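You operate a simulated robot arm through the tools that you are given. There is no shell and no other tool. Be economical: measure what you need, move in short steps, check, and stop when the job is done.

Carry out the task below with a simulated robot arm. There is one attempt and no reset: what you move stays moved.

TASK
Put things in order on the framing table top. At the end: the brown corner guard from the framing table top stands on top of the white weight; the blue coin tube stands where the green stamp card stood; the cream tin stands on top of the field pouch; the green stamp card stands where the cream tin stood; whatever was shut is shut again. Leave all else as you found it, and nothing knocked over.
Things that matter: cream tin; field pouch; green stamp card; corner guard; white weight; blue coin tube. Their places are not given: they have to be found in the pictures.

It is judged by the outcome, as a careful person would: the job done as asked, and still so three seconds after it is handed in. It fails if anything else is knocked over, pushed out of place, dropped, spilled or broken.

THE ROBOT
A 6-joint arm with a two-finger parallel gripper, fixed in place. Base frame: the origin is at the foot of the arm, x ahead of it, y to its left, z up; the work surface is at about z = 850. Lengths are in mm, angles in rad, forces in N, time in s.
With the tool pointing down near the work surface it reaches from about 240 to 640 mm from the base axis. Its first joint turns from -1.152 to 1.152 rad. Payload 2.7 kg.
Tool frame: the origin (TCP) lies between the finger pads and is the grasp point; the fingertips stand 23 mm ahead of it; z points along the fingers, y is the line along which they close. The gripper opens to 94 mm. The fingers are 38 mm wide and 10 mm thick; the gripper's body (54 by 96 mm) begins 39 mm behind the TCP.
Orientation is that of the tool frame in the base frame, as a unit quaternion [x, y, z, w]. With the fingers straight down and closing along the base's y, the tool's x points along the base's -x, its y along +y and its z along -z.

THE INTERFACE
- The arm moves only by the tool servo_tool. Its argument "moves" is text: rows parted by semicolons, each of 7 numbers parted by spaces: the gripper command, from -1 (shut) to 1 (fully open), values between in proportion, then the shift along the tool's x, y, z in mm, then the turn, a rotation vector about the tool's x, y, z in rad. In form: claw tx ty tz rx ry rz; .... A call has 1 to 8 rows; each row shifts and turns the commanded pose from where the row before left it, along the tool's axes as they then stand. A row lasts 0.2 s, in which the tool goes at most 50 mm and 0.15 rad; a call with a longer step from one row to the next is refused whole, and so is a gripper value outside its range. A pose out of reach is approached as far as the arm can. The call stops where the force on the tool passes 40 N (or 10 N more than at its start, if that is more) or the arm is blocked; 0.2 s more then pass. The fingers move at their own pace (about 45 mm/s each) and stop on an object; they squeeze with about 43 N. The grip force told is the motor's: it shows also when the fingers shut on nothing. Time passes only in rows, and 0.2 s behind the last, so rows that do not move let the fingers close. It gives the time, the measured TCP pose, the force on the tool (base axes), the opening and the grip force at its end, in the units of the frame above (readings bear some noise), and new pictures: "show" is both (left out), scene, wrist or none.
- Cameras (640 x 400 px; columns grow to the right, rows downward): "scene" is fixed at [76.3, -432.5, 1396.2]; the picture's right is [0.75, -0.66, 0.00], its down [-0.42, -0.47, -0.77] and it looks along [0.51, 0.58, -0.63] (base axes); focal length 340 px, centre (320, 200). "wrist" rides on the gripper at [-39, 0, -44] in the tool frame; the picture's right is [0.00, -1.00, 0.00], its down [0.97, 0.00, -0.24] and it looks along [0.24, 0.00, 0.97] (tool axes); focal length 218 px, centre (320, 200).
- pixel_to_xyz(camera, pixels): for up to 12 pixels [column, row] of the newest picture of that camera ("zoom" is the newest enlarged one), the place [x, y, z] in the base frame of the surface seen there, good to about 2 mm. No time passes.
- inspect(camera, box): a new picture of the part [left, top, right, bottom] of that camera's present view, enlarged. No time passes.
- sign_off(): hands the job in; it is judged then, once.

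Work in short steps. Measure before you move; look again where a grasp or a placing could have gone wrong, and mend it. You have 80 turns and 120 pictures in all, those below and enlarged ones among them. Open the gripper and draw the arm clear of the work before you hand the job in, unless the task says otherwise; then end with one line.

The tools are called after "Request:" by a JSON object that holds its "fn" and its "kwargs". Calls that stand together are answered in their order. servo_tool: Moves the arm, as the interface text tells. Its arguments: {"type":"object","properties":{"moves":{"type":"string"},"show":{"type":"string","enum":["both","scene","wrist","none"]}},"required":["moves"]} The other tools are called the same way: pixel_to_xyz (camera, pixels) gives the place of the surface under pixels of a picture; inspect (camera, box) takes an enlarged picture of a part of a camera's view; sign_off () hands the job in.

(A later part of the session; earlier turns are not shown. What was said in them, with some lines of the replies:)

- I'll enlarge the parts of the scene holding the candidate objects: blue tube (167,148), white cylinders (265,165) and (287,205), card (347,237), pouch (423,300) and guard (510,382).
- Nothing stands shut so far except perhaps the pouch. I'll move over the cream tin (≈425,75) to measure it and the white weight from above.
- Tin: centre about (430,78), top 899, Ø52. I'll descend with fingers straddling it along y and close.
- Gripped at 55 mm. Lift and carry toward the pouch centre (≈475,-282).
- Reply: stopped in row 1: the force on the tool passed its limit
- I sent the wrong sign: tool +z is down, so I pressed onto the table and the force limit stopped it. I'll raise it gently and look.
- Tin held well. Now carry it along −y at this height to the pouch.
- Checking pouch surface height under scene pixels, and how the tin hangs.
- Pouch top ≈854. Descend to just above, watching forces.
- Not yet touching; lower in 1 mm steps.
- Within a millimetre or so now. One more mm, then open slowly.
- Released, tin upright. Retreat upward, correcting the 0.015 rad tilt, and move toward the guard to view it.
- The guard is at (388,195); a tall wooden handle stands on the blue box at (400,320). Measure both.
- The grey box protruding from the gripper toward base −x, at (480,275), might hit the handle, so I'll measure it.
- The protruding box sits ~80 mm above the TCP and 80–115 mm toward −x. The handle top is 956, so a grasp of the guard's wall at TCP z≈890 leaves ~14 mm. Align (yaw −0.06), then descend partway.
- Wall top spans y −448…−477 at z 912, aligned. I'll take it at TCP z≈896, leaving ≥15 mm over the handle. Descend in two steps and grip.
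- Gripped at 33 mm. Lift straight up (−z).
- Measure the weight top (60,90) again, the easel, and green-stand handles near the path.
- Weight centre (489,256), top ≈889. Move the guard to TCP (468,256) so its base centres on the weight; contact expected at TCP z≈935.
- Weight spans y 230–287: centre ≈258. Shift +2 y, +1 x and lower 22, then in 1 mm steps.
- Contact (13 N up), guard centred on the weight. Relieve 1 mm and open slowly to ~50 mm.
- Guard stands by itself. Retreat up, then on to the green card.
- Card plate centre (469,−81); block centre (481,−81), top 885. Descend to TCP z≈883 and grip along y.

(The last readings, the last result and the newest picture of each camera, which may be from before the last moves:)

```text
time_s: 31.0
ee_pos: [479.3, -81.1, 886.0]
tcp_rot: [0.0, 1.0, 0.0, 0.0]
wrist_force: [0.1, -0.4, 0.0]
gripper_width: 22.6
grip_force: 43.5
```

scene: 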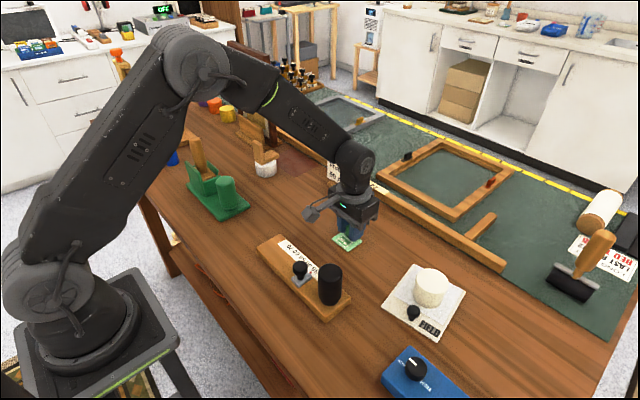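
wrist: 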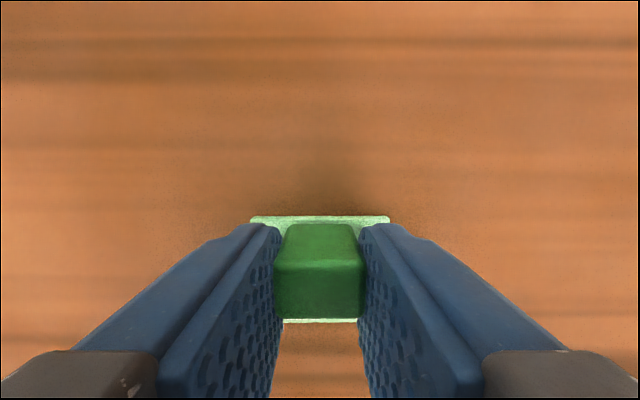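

Gripped (22.6 mm). Lift 70, carry to TCP (440,78) so the plate centre lands at (430,78), and lower near the table.

Request:
{"fn": "servo_tool", "kwargs": {"moves": "-1 0 0 -20 0 0 0; -1 0 0 -45 0 0 0; -1 10 40 0 0 0 0; -1 10 40 0 0 0 0; -1 10 40 0 0 0 0; -1 9.5 39 0 0 0 0; -1 0 0 30 0 0 0; -1 0 0 27 0 0 0"}}

```text
time_s: 32.8
ee_pos: [440.5, 78.3, 892.4]
tcp_rot: [0.0, 1.0, 0.0, 0.0]
wrist_force: [0.6, 0.1, -0.3]
gripper_width: 22.6
grip_force: 43.5
```

scene: 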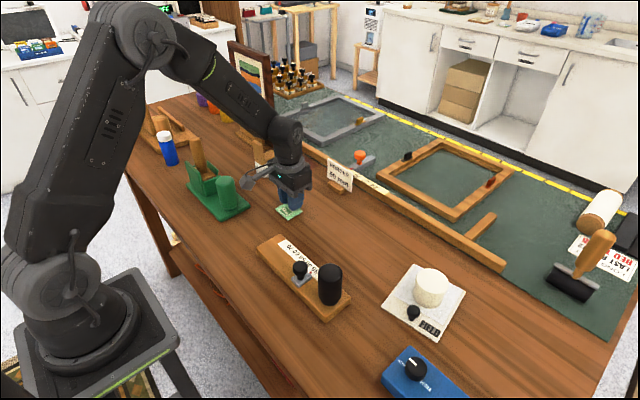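
wrist: 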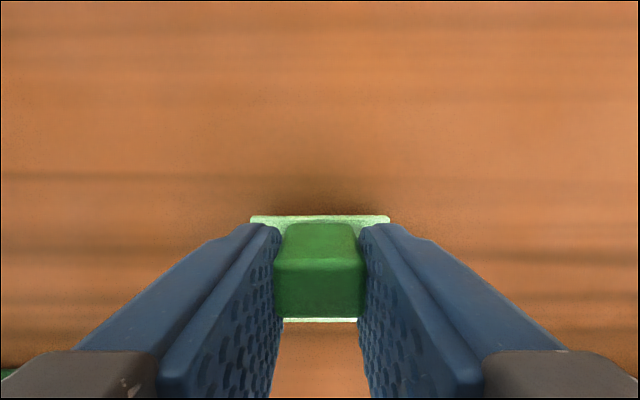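

Lower the last ~6 mm in small steps.

Request:
{"fn": "servo_tool", "kwargs": {"moves": "-1 0 0 4 0 0 0; -1 0 0 1 0 0 0; -1 0 0 1 0 0 0; -1 0 0 0 0 0 0", "show": "none"}}

Request:
{"fn": "servo_tool", "kwargs": {"moves": "-1 0 0 1 0 0 0; -1 0 0 0 0 0 0", "show": "none"}}

```text
time_s: 33.8
ee_pos: [440.0, 78.7, 886.0]
tcp_rot: [0.001, 1.0, 0.001, 0.0]
wrist_force: [-0.5, -0.4, -0.1]
gripper_width: 22.7
grip_force: 43.0
```

```text
time_s: 34.4
ee_pos: [440.9, 79.3, 887.4]
tcp_rot: [0.0, 1.0, 0.001, 0.0]
wrist_force: [-1.0, -0.3, 0.3]
gripper_width: 22.6
grip_force: 42.8
```

Request:
{"fn": "servo_tool", "kwargs": {"moves": "-1 0 0 1 0 0 0; -1 0 0 0 0 0 0", "show": "none"}}

```text
time_s: 35.0
ee_pos: [441.0, 79.0, 885.5]
tcp_rot: [0.0, 1.0, 0.001, 0.0]
wrist_force: [-1.2, 0.5, 3.2]
gripper_width: 22.5
grip_force: 43.1
```

Contact (3 N). Release and rise.

Request:
{"fn": "servo_tool", "kwargs": {"moves": "-0.4 0 0 0 0 0 0; -0.2 0 0 0 0 0 0; 0 0 0 0 0 0 0; 0 0 0 -20 0 0 0; 0 0 0 -45 0 0 0; 0.5 0 0 -45 0 0 0; 0.5 0 0 -45 0 0 0; 0.5 0 0 -45 0 0 0"}}

```text
time_s: 36.8
ee_pos: [441.1, 78.0, 1084.8]
tcp_rot: [0.0, 1.0, 0.001, 0.001]
wrist_force: [0.2, -0.8, 0.4]
gripper_width: 70.5
grip_force: 0.1
```

scene: 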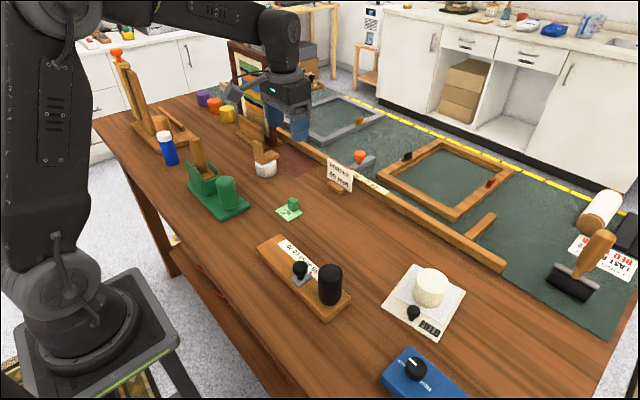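
wrist: 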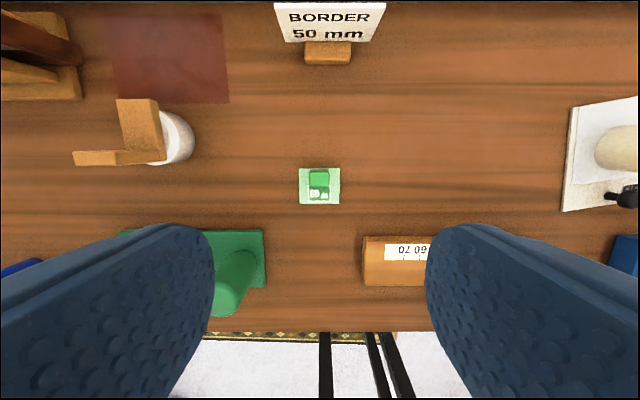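

Card placed at (319,185). Now examine the tube's surroundings before approaching.

Request:
{"fn": "inspect", "kwargs": {"camera": "scene", "box": [90, 30, 250, 210]}}

Request:
{"fn": "pixel_to_xyz", "kwargs": {"camera": "scene", "pixels": [[164, 134], [165, 139], [158, 136], [171, 136], [170, 160], [116, 52], [140, 100], [160, 122], [180, 135], [197, 138], [140, 135], [195, 165]]}}

Request:
{"fn": "pixel_to_xyz", "kwargs": {"camera": "wrist", "pixels": [[300, 169], [339, 169], [299, 203], [339, 203]]}}

```text
2.22 times, centred on (170, 120) of scene
```

zoom: 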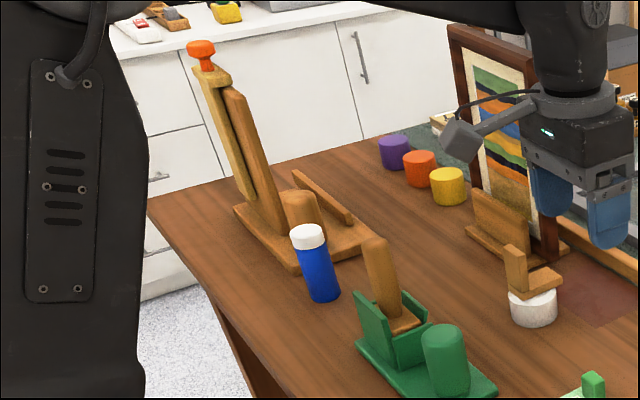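

```text
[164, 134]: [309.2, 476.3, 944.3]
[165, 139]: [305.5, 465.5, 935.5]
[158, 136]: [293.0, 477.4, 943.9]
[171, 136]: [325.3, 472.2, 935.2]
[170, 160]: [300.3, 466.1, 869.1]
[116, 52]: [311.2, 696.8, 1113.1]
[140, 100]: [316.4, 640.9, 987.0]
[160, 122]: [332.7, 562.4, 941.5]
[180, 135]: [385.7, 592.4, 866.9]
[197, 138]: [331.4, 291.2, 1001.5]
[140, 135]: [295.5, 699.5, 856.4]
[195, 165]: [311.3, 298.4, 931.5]
```

```text
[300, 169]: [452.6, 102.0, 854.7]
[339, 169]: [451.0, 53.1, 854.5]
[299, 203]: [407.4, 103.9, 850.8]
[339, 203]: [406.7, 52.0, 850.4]
```

Card sits at (429.5,78). Tube centre ≈(308,474), top 945. Travel at this height to above the tube.

Request:
{"fn": "servo_tool", "kwargs": {"moves": "0.5 15 44 0 0 0 0; 0.5 15 44 0 0 0 0; 0.5 15 44 0 0 0 0; 0.5 15 44 0 0 0 0; 0.5 15 44 0 0 0 0; 0.5 15 44 0 0 0 0; 0.5 15 44 0 0 0 0; 0.5 15 44 0 0 0 0", "show": "none"}}

Request:
{"fn": "servo_tool", "kwargs": {"moves": "0.3 12 44 0 0 0 0; 0.3 0 0 35 0 0 0; 0.3 0 0 0 0 0 0"}}

```text
time_s: 38.6
ee_pos: [318.7, 429.0, 1086.8]
tcp_rot: [0.0, 1.0, 0.0, 0.0]
wrist_force: [-1.0, 0.0, 0.4]
gripper_width: 70.5
grip_force: 0.1
```

```text
time_s: 39.4
ee_pos: [308.8, 473.5, 1051.1]
tcp_rot: [-0.001, 1.0, 0.001, 0.0]
wrist_force: [-0.1, 0.0, 0.4]
gripper_width: 61.1
grip_force: 0.0
```

scene: 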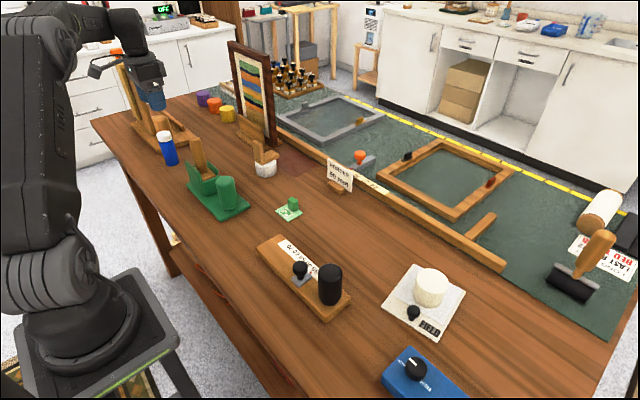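
wrist: 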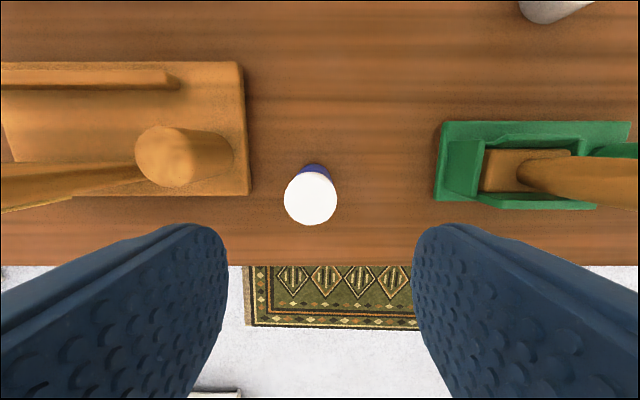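

Request:
{"fn": "pixel_to_xyz", "kwargs": {"camera": "wrist", "pixels": [[311, 198], [287, 198], [335, 198], [311, 177], [311, 222], [250, 190], [440, 195], [175, 155], [194, 160], [245, 65], [315, 168]]}}

```text
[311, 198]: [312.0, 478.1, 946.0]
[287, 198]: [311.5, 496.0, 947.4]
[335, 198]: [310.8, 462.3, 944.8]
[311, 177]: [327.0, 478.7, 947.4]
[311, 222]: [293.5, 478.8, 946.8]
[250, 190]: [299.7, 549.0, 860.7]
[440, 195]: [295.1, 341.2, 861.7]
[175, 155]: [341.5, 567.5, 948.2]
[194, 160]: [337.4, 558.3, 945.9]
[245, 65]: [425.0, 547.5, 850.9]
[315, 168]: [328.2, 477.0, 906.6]
```

Tube centre (310.5,478.5). Shift, descend to TCP z≈914 (palm clears cap top 946) and grip.

Request:
{"fn": "servo_tool", "kwargs": {"moves": "0.3 -2 5 40 0 0 0; 0.3 0 0 45 0 0 0; 0.3 0 0 40 0 0 0; 0.3 0 0 11 0 0 0; 0.3 0 0 0 0 0 0; -1 0 0 0 0 0 0; -1 0 0 0 0 0 0; -1 0 0 0 0 0 0"}}

```text
time_s: 41.2
ee_pos: [311.3, 478.1, 914.4]
tcp_rot: [0.0, 1.0, 0.0, 0.001]
wrist_force: [0.4, -0.3, -0.1]
gripper_width: 37.4
grip_force: 43.2
```

scene: 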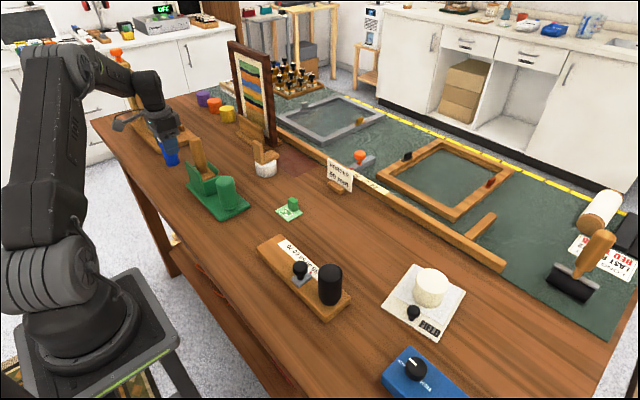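
wrist: 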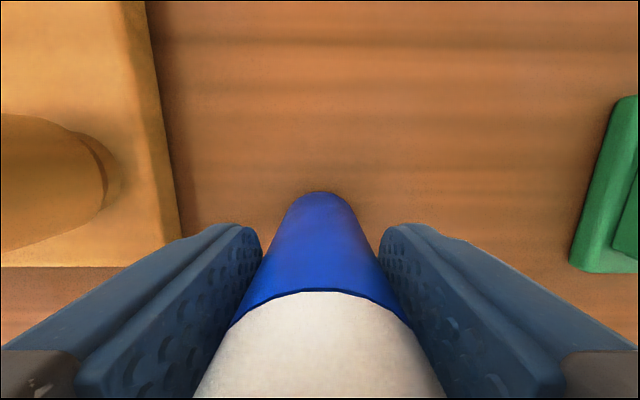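

Gripped (37.4 mm, mostly body plus cap). Lift ~195 mm to clear the handles, check the tube comes whole.

Request:
{"fn": "servo_tool", "kwargs": {"moves": "-1 0 0 -15 0 0 0; -1 0 0 -45 0 0 0; -1 0 0 -45 0 0 0; -1 0 0 -45 0 0 0; -1 0 0 -46 0 0 0; -1 0 0 0 0 0 0"}}

```text
time_s: 42.6
ee_pos: [309.3, 479.6, 1110.7]
tcp_rot: [0.0, 1.0, -0.001, 0.001]
wrist_force: [0.9, 0.8, -1.3]
gripper_width: 37.5
grip_force: 42.7
```

scene: 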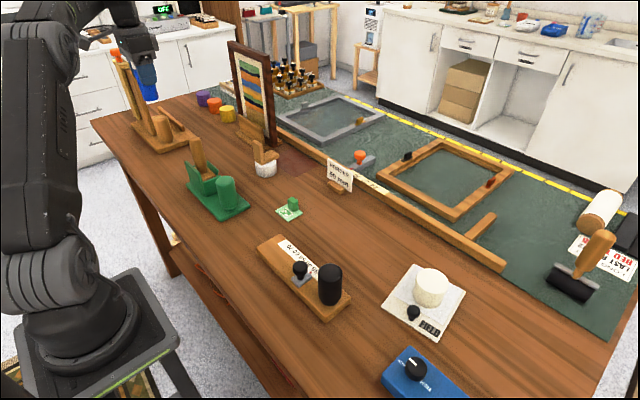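
wrist: 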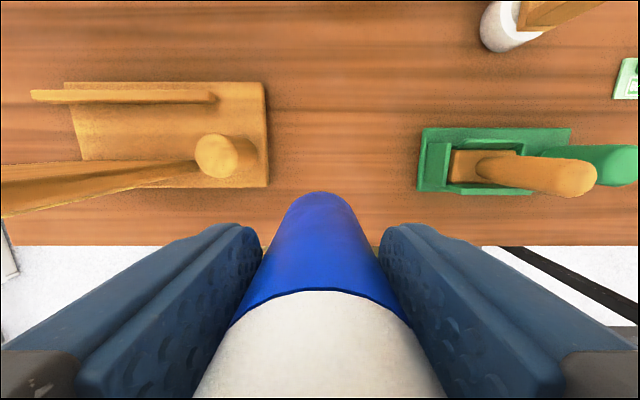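

The tube is whole in the gripper. Carry it to (469,−81).

Request:
{"fn": "servo_tool", "kwargs": {"moves": "-1 -12.2 -43 0 0 0 0; -1 -12.2 -43 0 0 0 0; -1 -12.2 -43 0 0 0 0; -1 -12.2 -43 0 0 0 0; -1 -12.2 -43 0 0 0 0; -1 -12.2 -43 0 0 0 0; -1 -12.2 -43 0 0 0 0; -1 -12.2 -43 0 0 0 0", "show": "none"}}

Request:
{"fn": "servo_tool", "kwargs": {"moves": "-1 -12.2 -43 0 0 0 0; -1 -12.2 -43 0 0 0 0; -1 -12.2 -43 0 0 0 0; -1 -12.2 -43 0 0 0 0; -1 -12.2 -43 0 0 0 0; -1 0 0 45 0 0 0; -1 0 0 45 0 0 0; -1 0 0 0 0 0 0"}}

```text
time_s: 44.4
ee_pos: [408.3, 134.1, 1105.9]
tcp_rot: [0.001, 1.0, 0.001, 0.0]
wrist_force: [0.2, -0.8, -1.6]
gripper_width: 37.4
grip_force: 43.2
```

```text
time_s: 46.2
ee_pos: [469.2, -79.1, 1017.5]
tcp_rot: [0.0, 1.0, 0.001, 0.0]
wrist_force: [0.2, -0.4, -1.2]
gripper_width: 37.3
grip_force: 43.0
```

scene: 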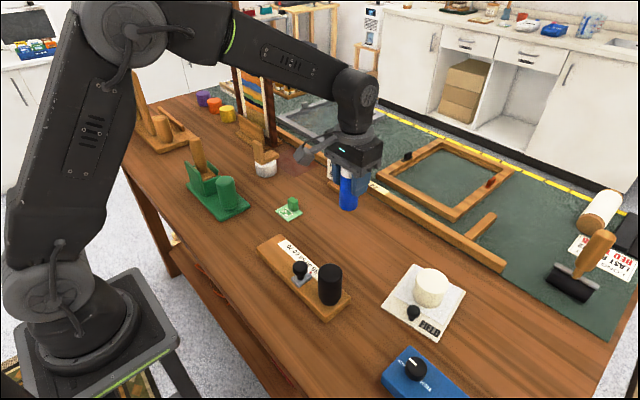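
wrist: 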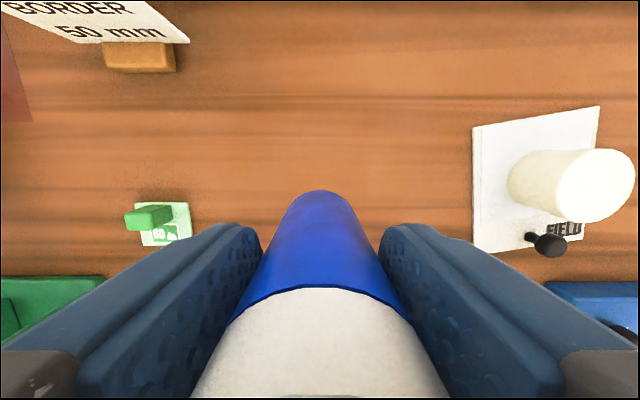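

Positioned. Contact is expected at TCP z≈914; descend ~100 mm with small final steps.

Request:
{"fn": "servo_tool", "kwargs": {"moves": "-1 0 -1.5 45 0 0 0; -1 0 0 40 0 0 0; -1 0 0 14 0 0 0; -1 0 0 2 0 0 0; -1 0 0 1 0 0 0; -1 0 0 0 0 0 0", "show": "none"}}

Request:
{"fn": "servo_tool", "kwargs": {"moves": "-1 0 0 1 0 0 0; -1 0 0 0 0 0 0", "show": "none"}}

```text
time_s: 47.6
ee_pos: [469.8, -80.9, 916.5]
tcp_rot: [0.0, 1.0, 0.0, 0.0]
wrist_force: [-0.1, -0.1, -1.1]
gripper_width: 37.0
grip_force: 43.1
```

```text
time_s: 48.2
ee_pos: [468.3, -80.5, 916.6]
tcp_rot: [0.0, 1.0, 0.001, 0.0]
wrist_force: [-1.1, 0.7, -1.3]
gripper_width: 37.1
grip_force: 43.0
```

Request:
{"fn": "servo_tool", "kwargs": {"moves": "-1 0 0 1 0 0 0; -1 0 0 0 0 0 0", "show": "none"}}

Request:
{"fn": "servo_tool", "kwargs": {"moves": "-1 0 0 0.7 0 0 0; -1 0 0 0 0 0 0", "show": "none"}}

```text
time_s: 48.8
ee_pos: [469.5, -81.3, 914.6]
tcp_rot: [0.0, 1.0, 0.001, 0.0]
wrist_force: [-0.4, -0.1, -2.1]
gripper_width: 37.4
grip_force: 43.2
```

```text
time_s: 49.4
ee_pos: [470.0, -80.7, 913.8]
tcp_rot: [0.0, 1.0, -0.001, 0.0]
wrist_force: [0.1, 0.2, -0.5]
gripper_width: 37.3
grip_force: 42.5
```

Request:
{"fn": "servo_tool", "kwargs": {"moves": "-1 0 0 0.7 0 0 0; -1 0 0 0 0 0 0", "show": "none"}}

```text
time_s: 50.0
ee_pos: [468.0, -81.1, 914.2]
tcp_rot: [0.001, 1.0, 0.0, 0.001]
wrist_force: [-2.8, 0.9, 5.7]
gripper_width: 37.5
grip_force: 43.3
```

Contact (≈6–7 N). Open slowly and rise.

Request:
{"fn": "servo_tool", "kwargs": {"moves": "-1 0 0 -0.5 0 0 0; 0 0 0 0 0 0 0; 0.2 0 0 0 0 0 0; 0.2 0 0 0 0 0 0; 0.2 0 0 -20 0 0 0; 0.2 0 0 -45 0 0 0; 0.5 0 0 -45 0 0 0; 0.5 0 0 -45 0 0 0"}}

```text
time_s: 51.8
ee_pos: [469.5, -80.7, 1070.7]
tcp_rot: [0.0, 1.0, 0.001, 0.0]
wrist_force: [-0.3, 0.2, 0.6]
gripper_width: 70.4
grip_force: 0.2
```

scene: 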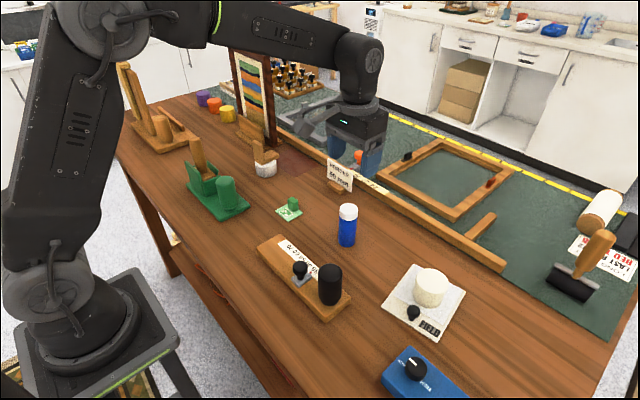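
wrist: 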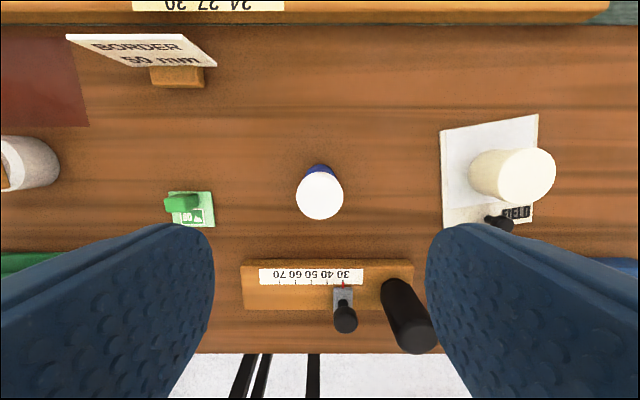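

All four placed. Raise clear and do a final check of pouch/tin and guard.

Request:
{"fn": "servo_tool", "kwargs": {"moves": "1 0 0 -35 0 0 0; 1 17 -39 -20 0 0 0; 1 17 -39 0 0 0 0; 1 0 0 0 0 0 0"}}

Request:
{"fn": "inspect", "kwargs": {"camera": "scene", "box": [220, 120, 480, 350]}}

Request:
{"fn": "pixel_to_xyz", "kwargs": {"camera": "scene", "pixels": [[383, 304], [347, 210], [265, 172], [430, 280], [413, 312]]}}

```text
time_s: 52.8
ee_pos: [435.5, -163.3, 1125.2]
tcp_rot: [0.0, 1.0, 0.001, -0.001]
wrist_force: [0.5, 0.1, 0.2]
gripper_width: 93.9
grip_force: 0.0
```

scene: 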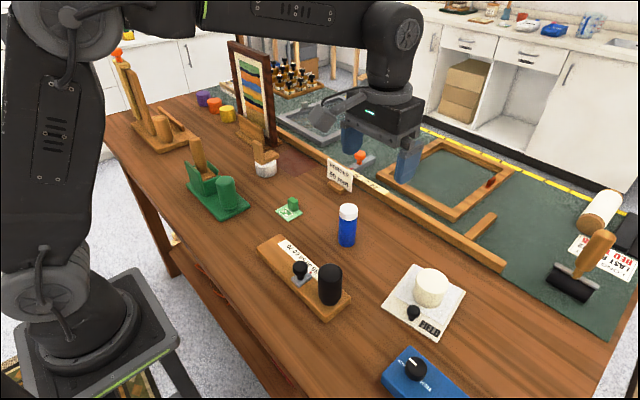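
wrist: 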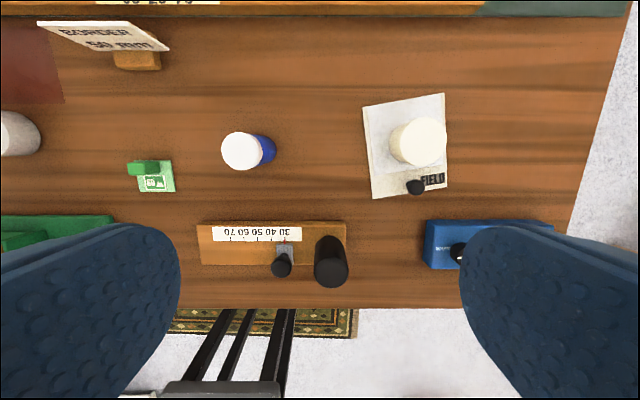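

```text
1.74 times, centred on (350, 235) of scene
```

zoom: 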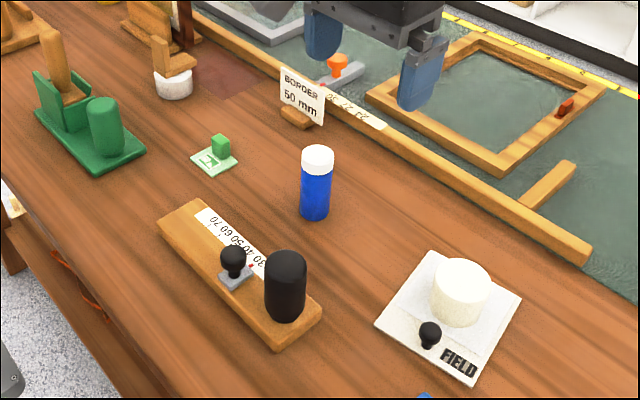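

```text
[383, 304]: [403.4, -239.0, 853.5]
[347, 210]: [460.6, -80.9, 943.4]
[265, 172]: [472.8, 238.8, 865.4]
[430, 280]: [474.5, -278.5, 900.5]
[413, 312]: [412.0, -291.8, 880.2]
```

Everything stands as asked, nothing is disturbed, and the arm is clear with the gripper open.

Request:
{"fn": "sign_off", "kwargs": {}}

```text
The job is handed in.
```

The job is handed in, and the last pictures show all four items where you asked: the corner guard on the white weight, the tin on the field pouch, the stamp card where the tin stood, and the coin tube where the card stood. Nothing was knocked over, nothing had to be opened, and one wrong-direction move while gripping the tin pressed it toward the table until the force limit stopped it; the pictures show no harm.
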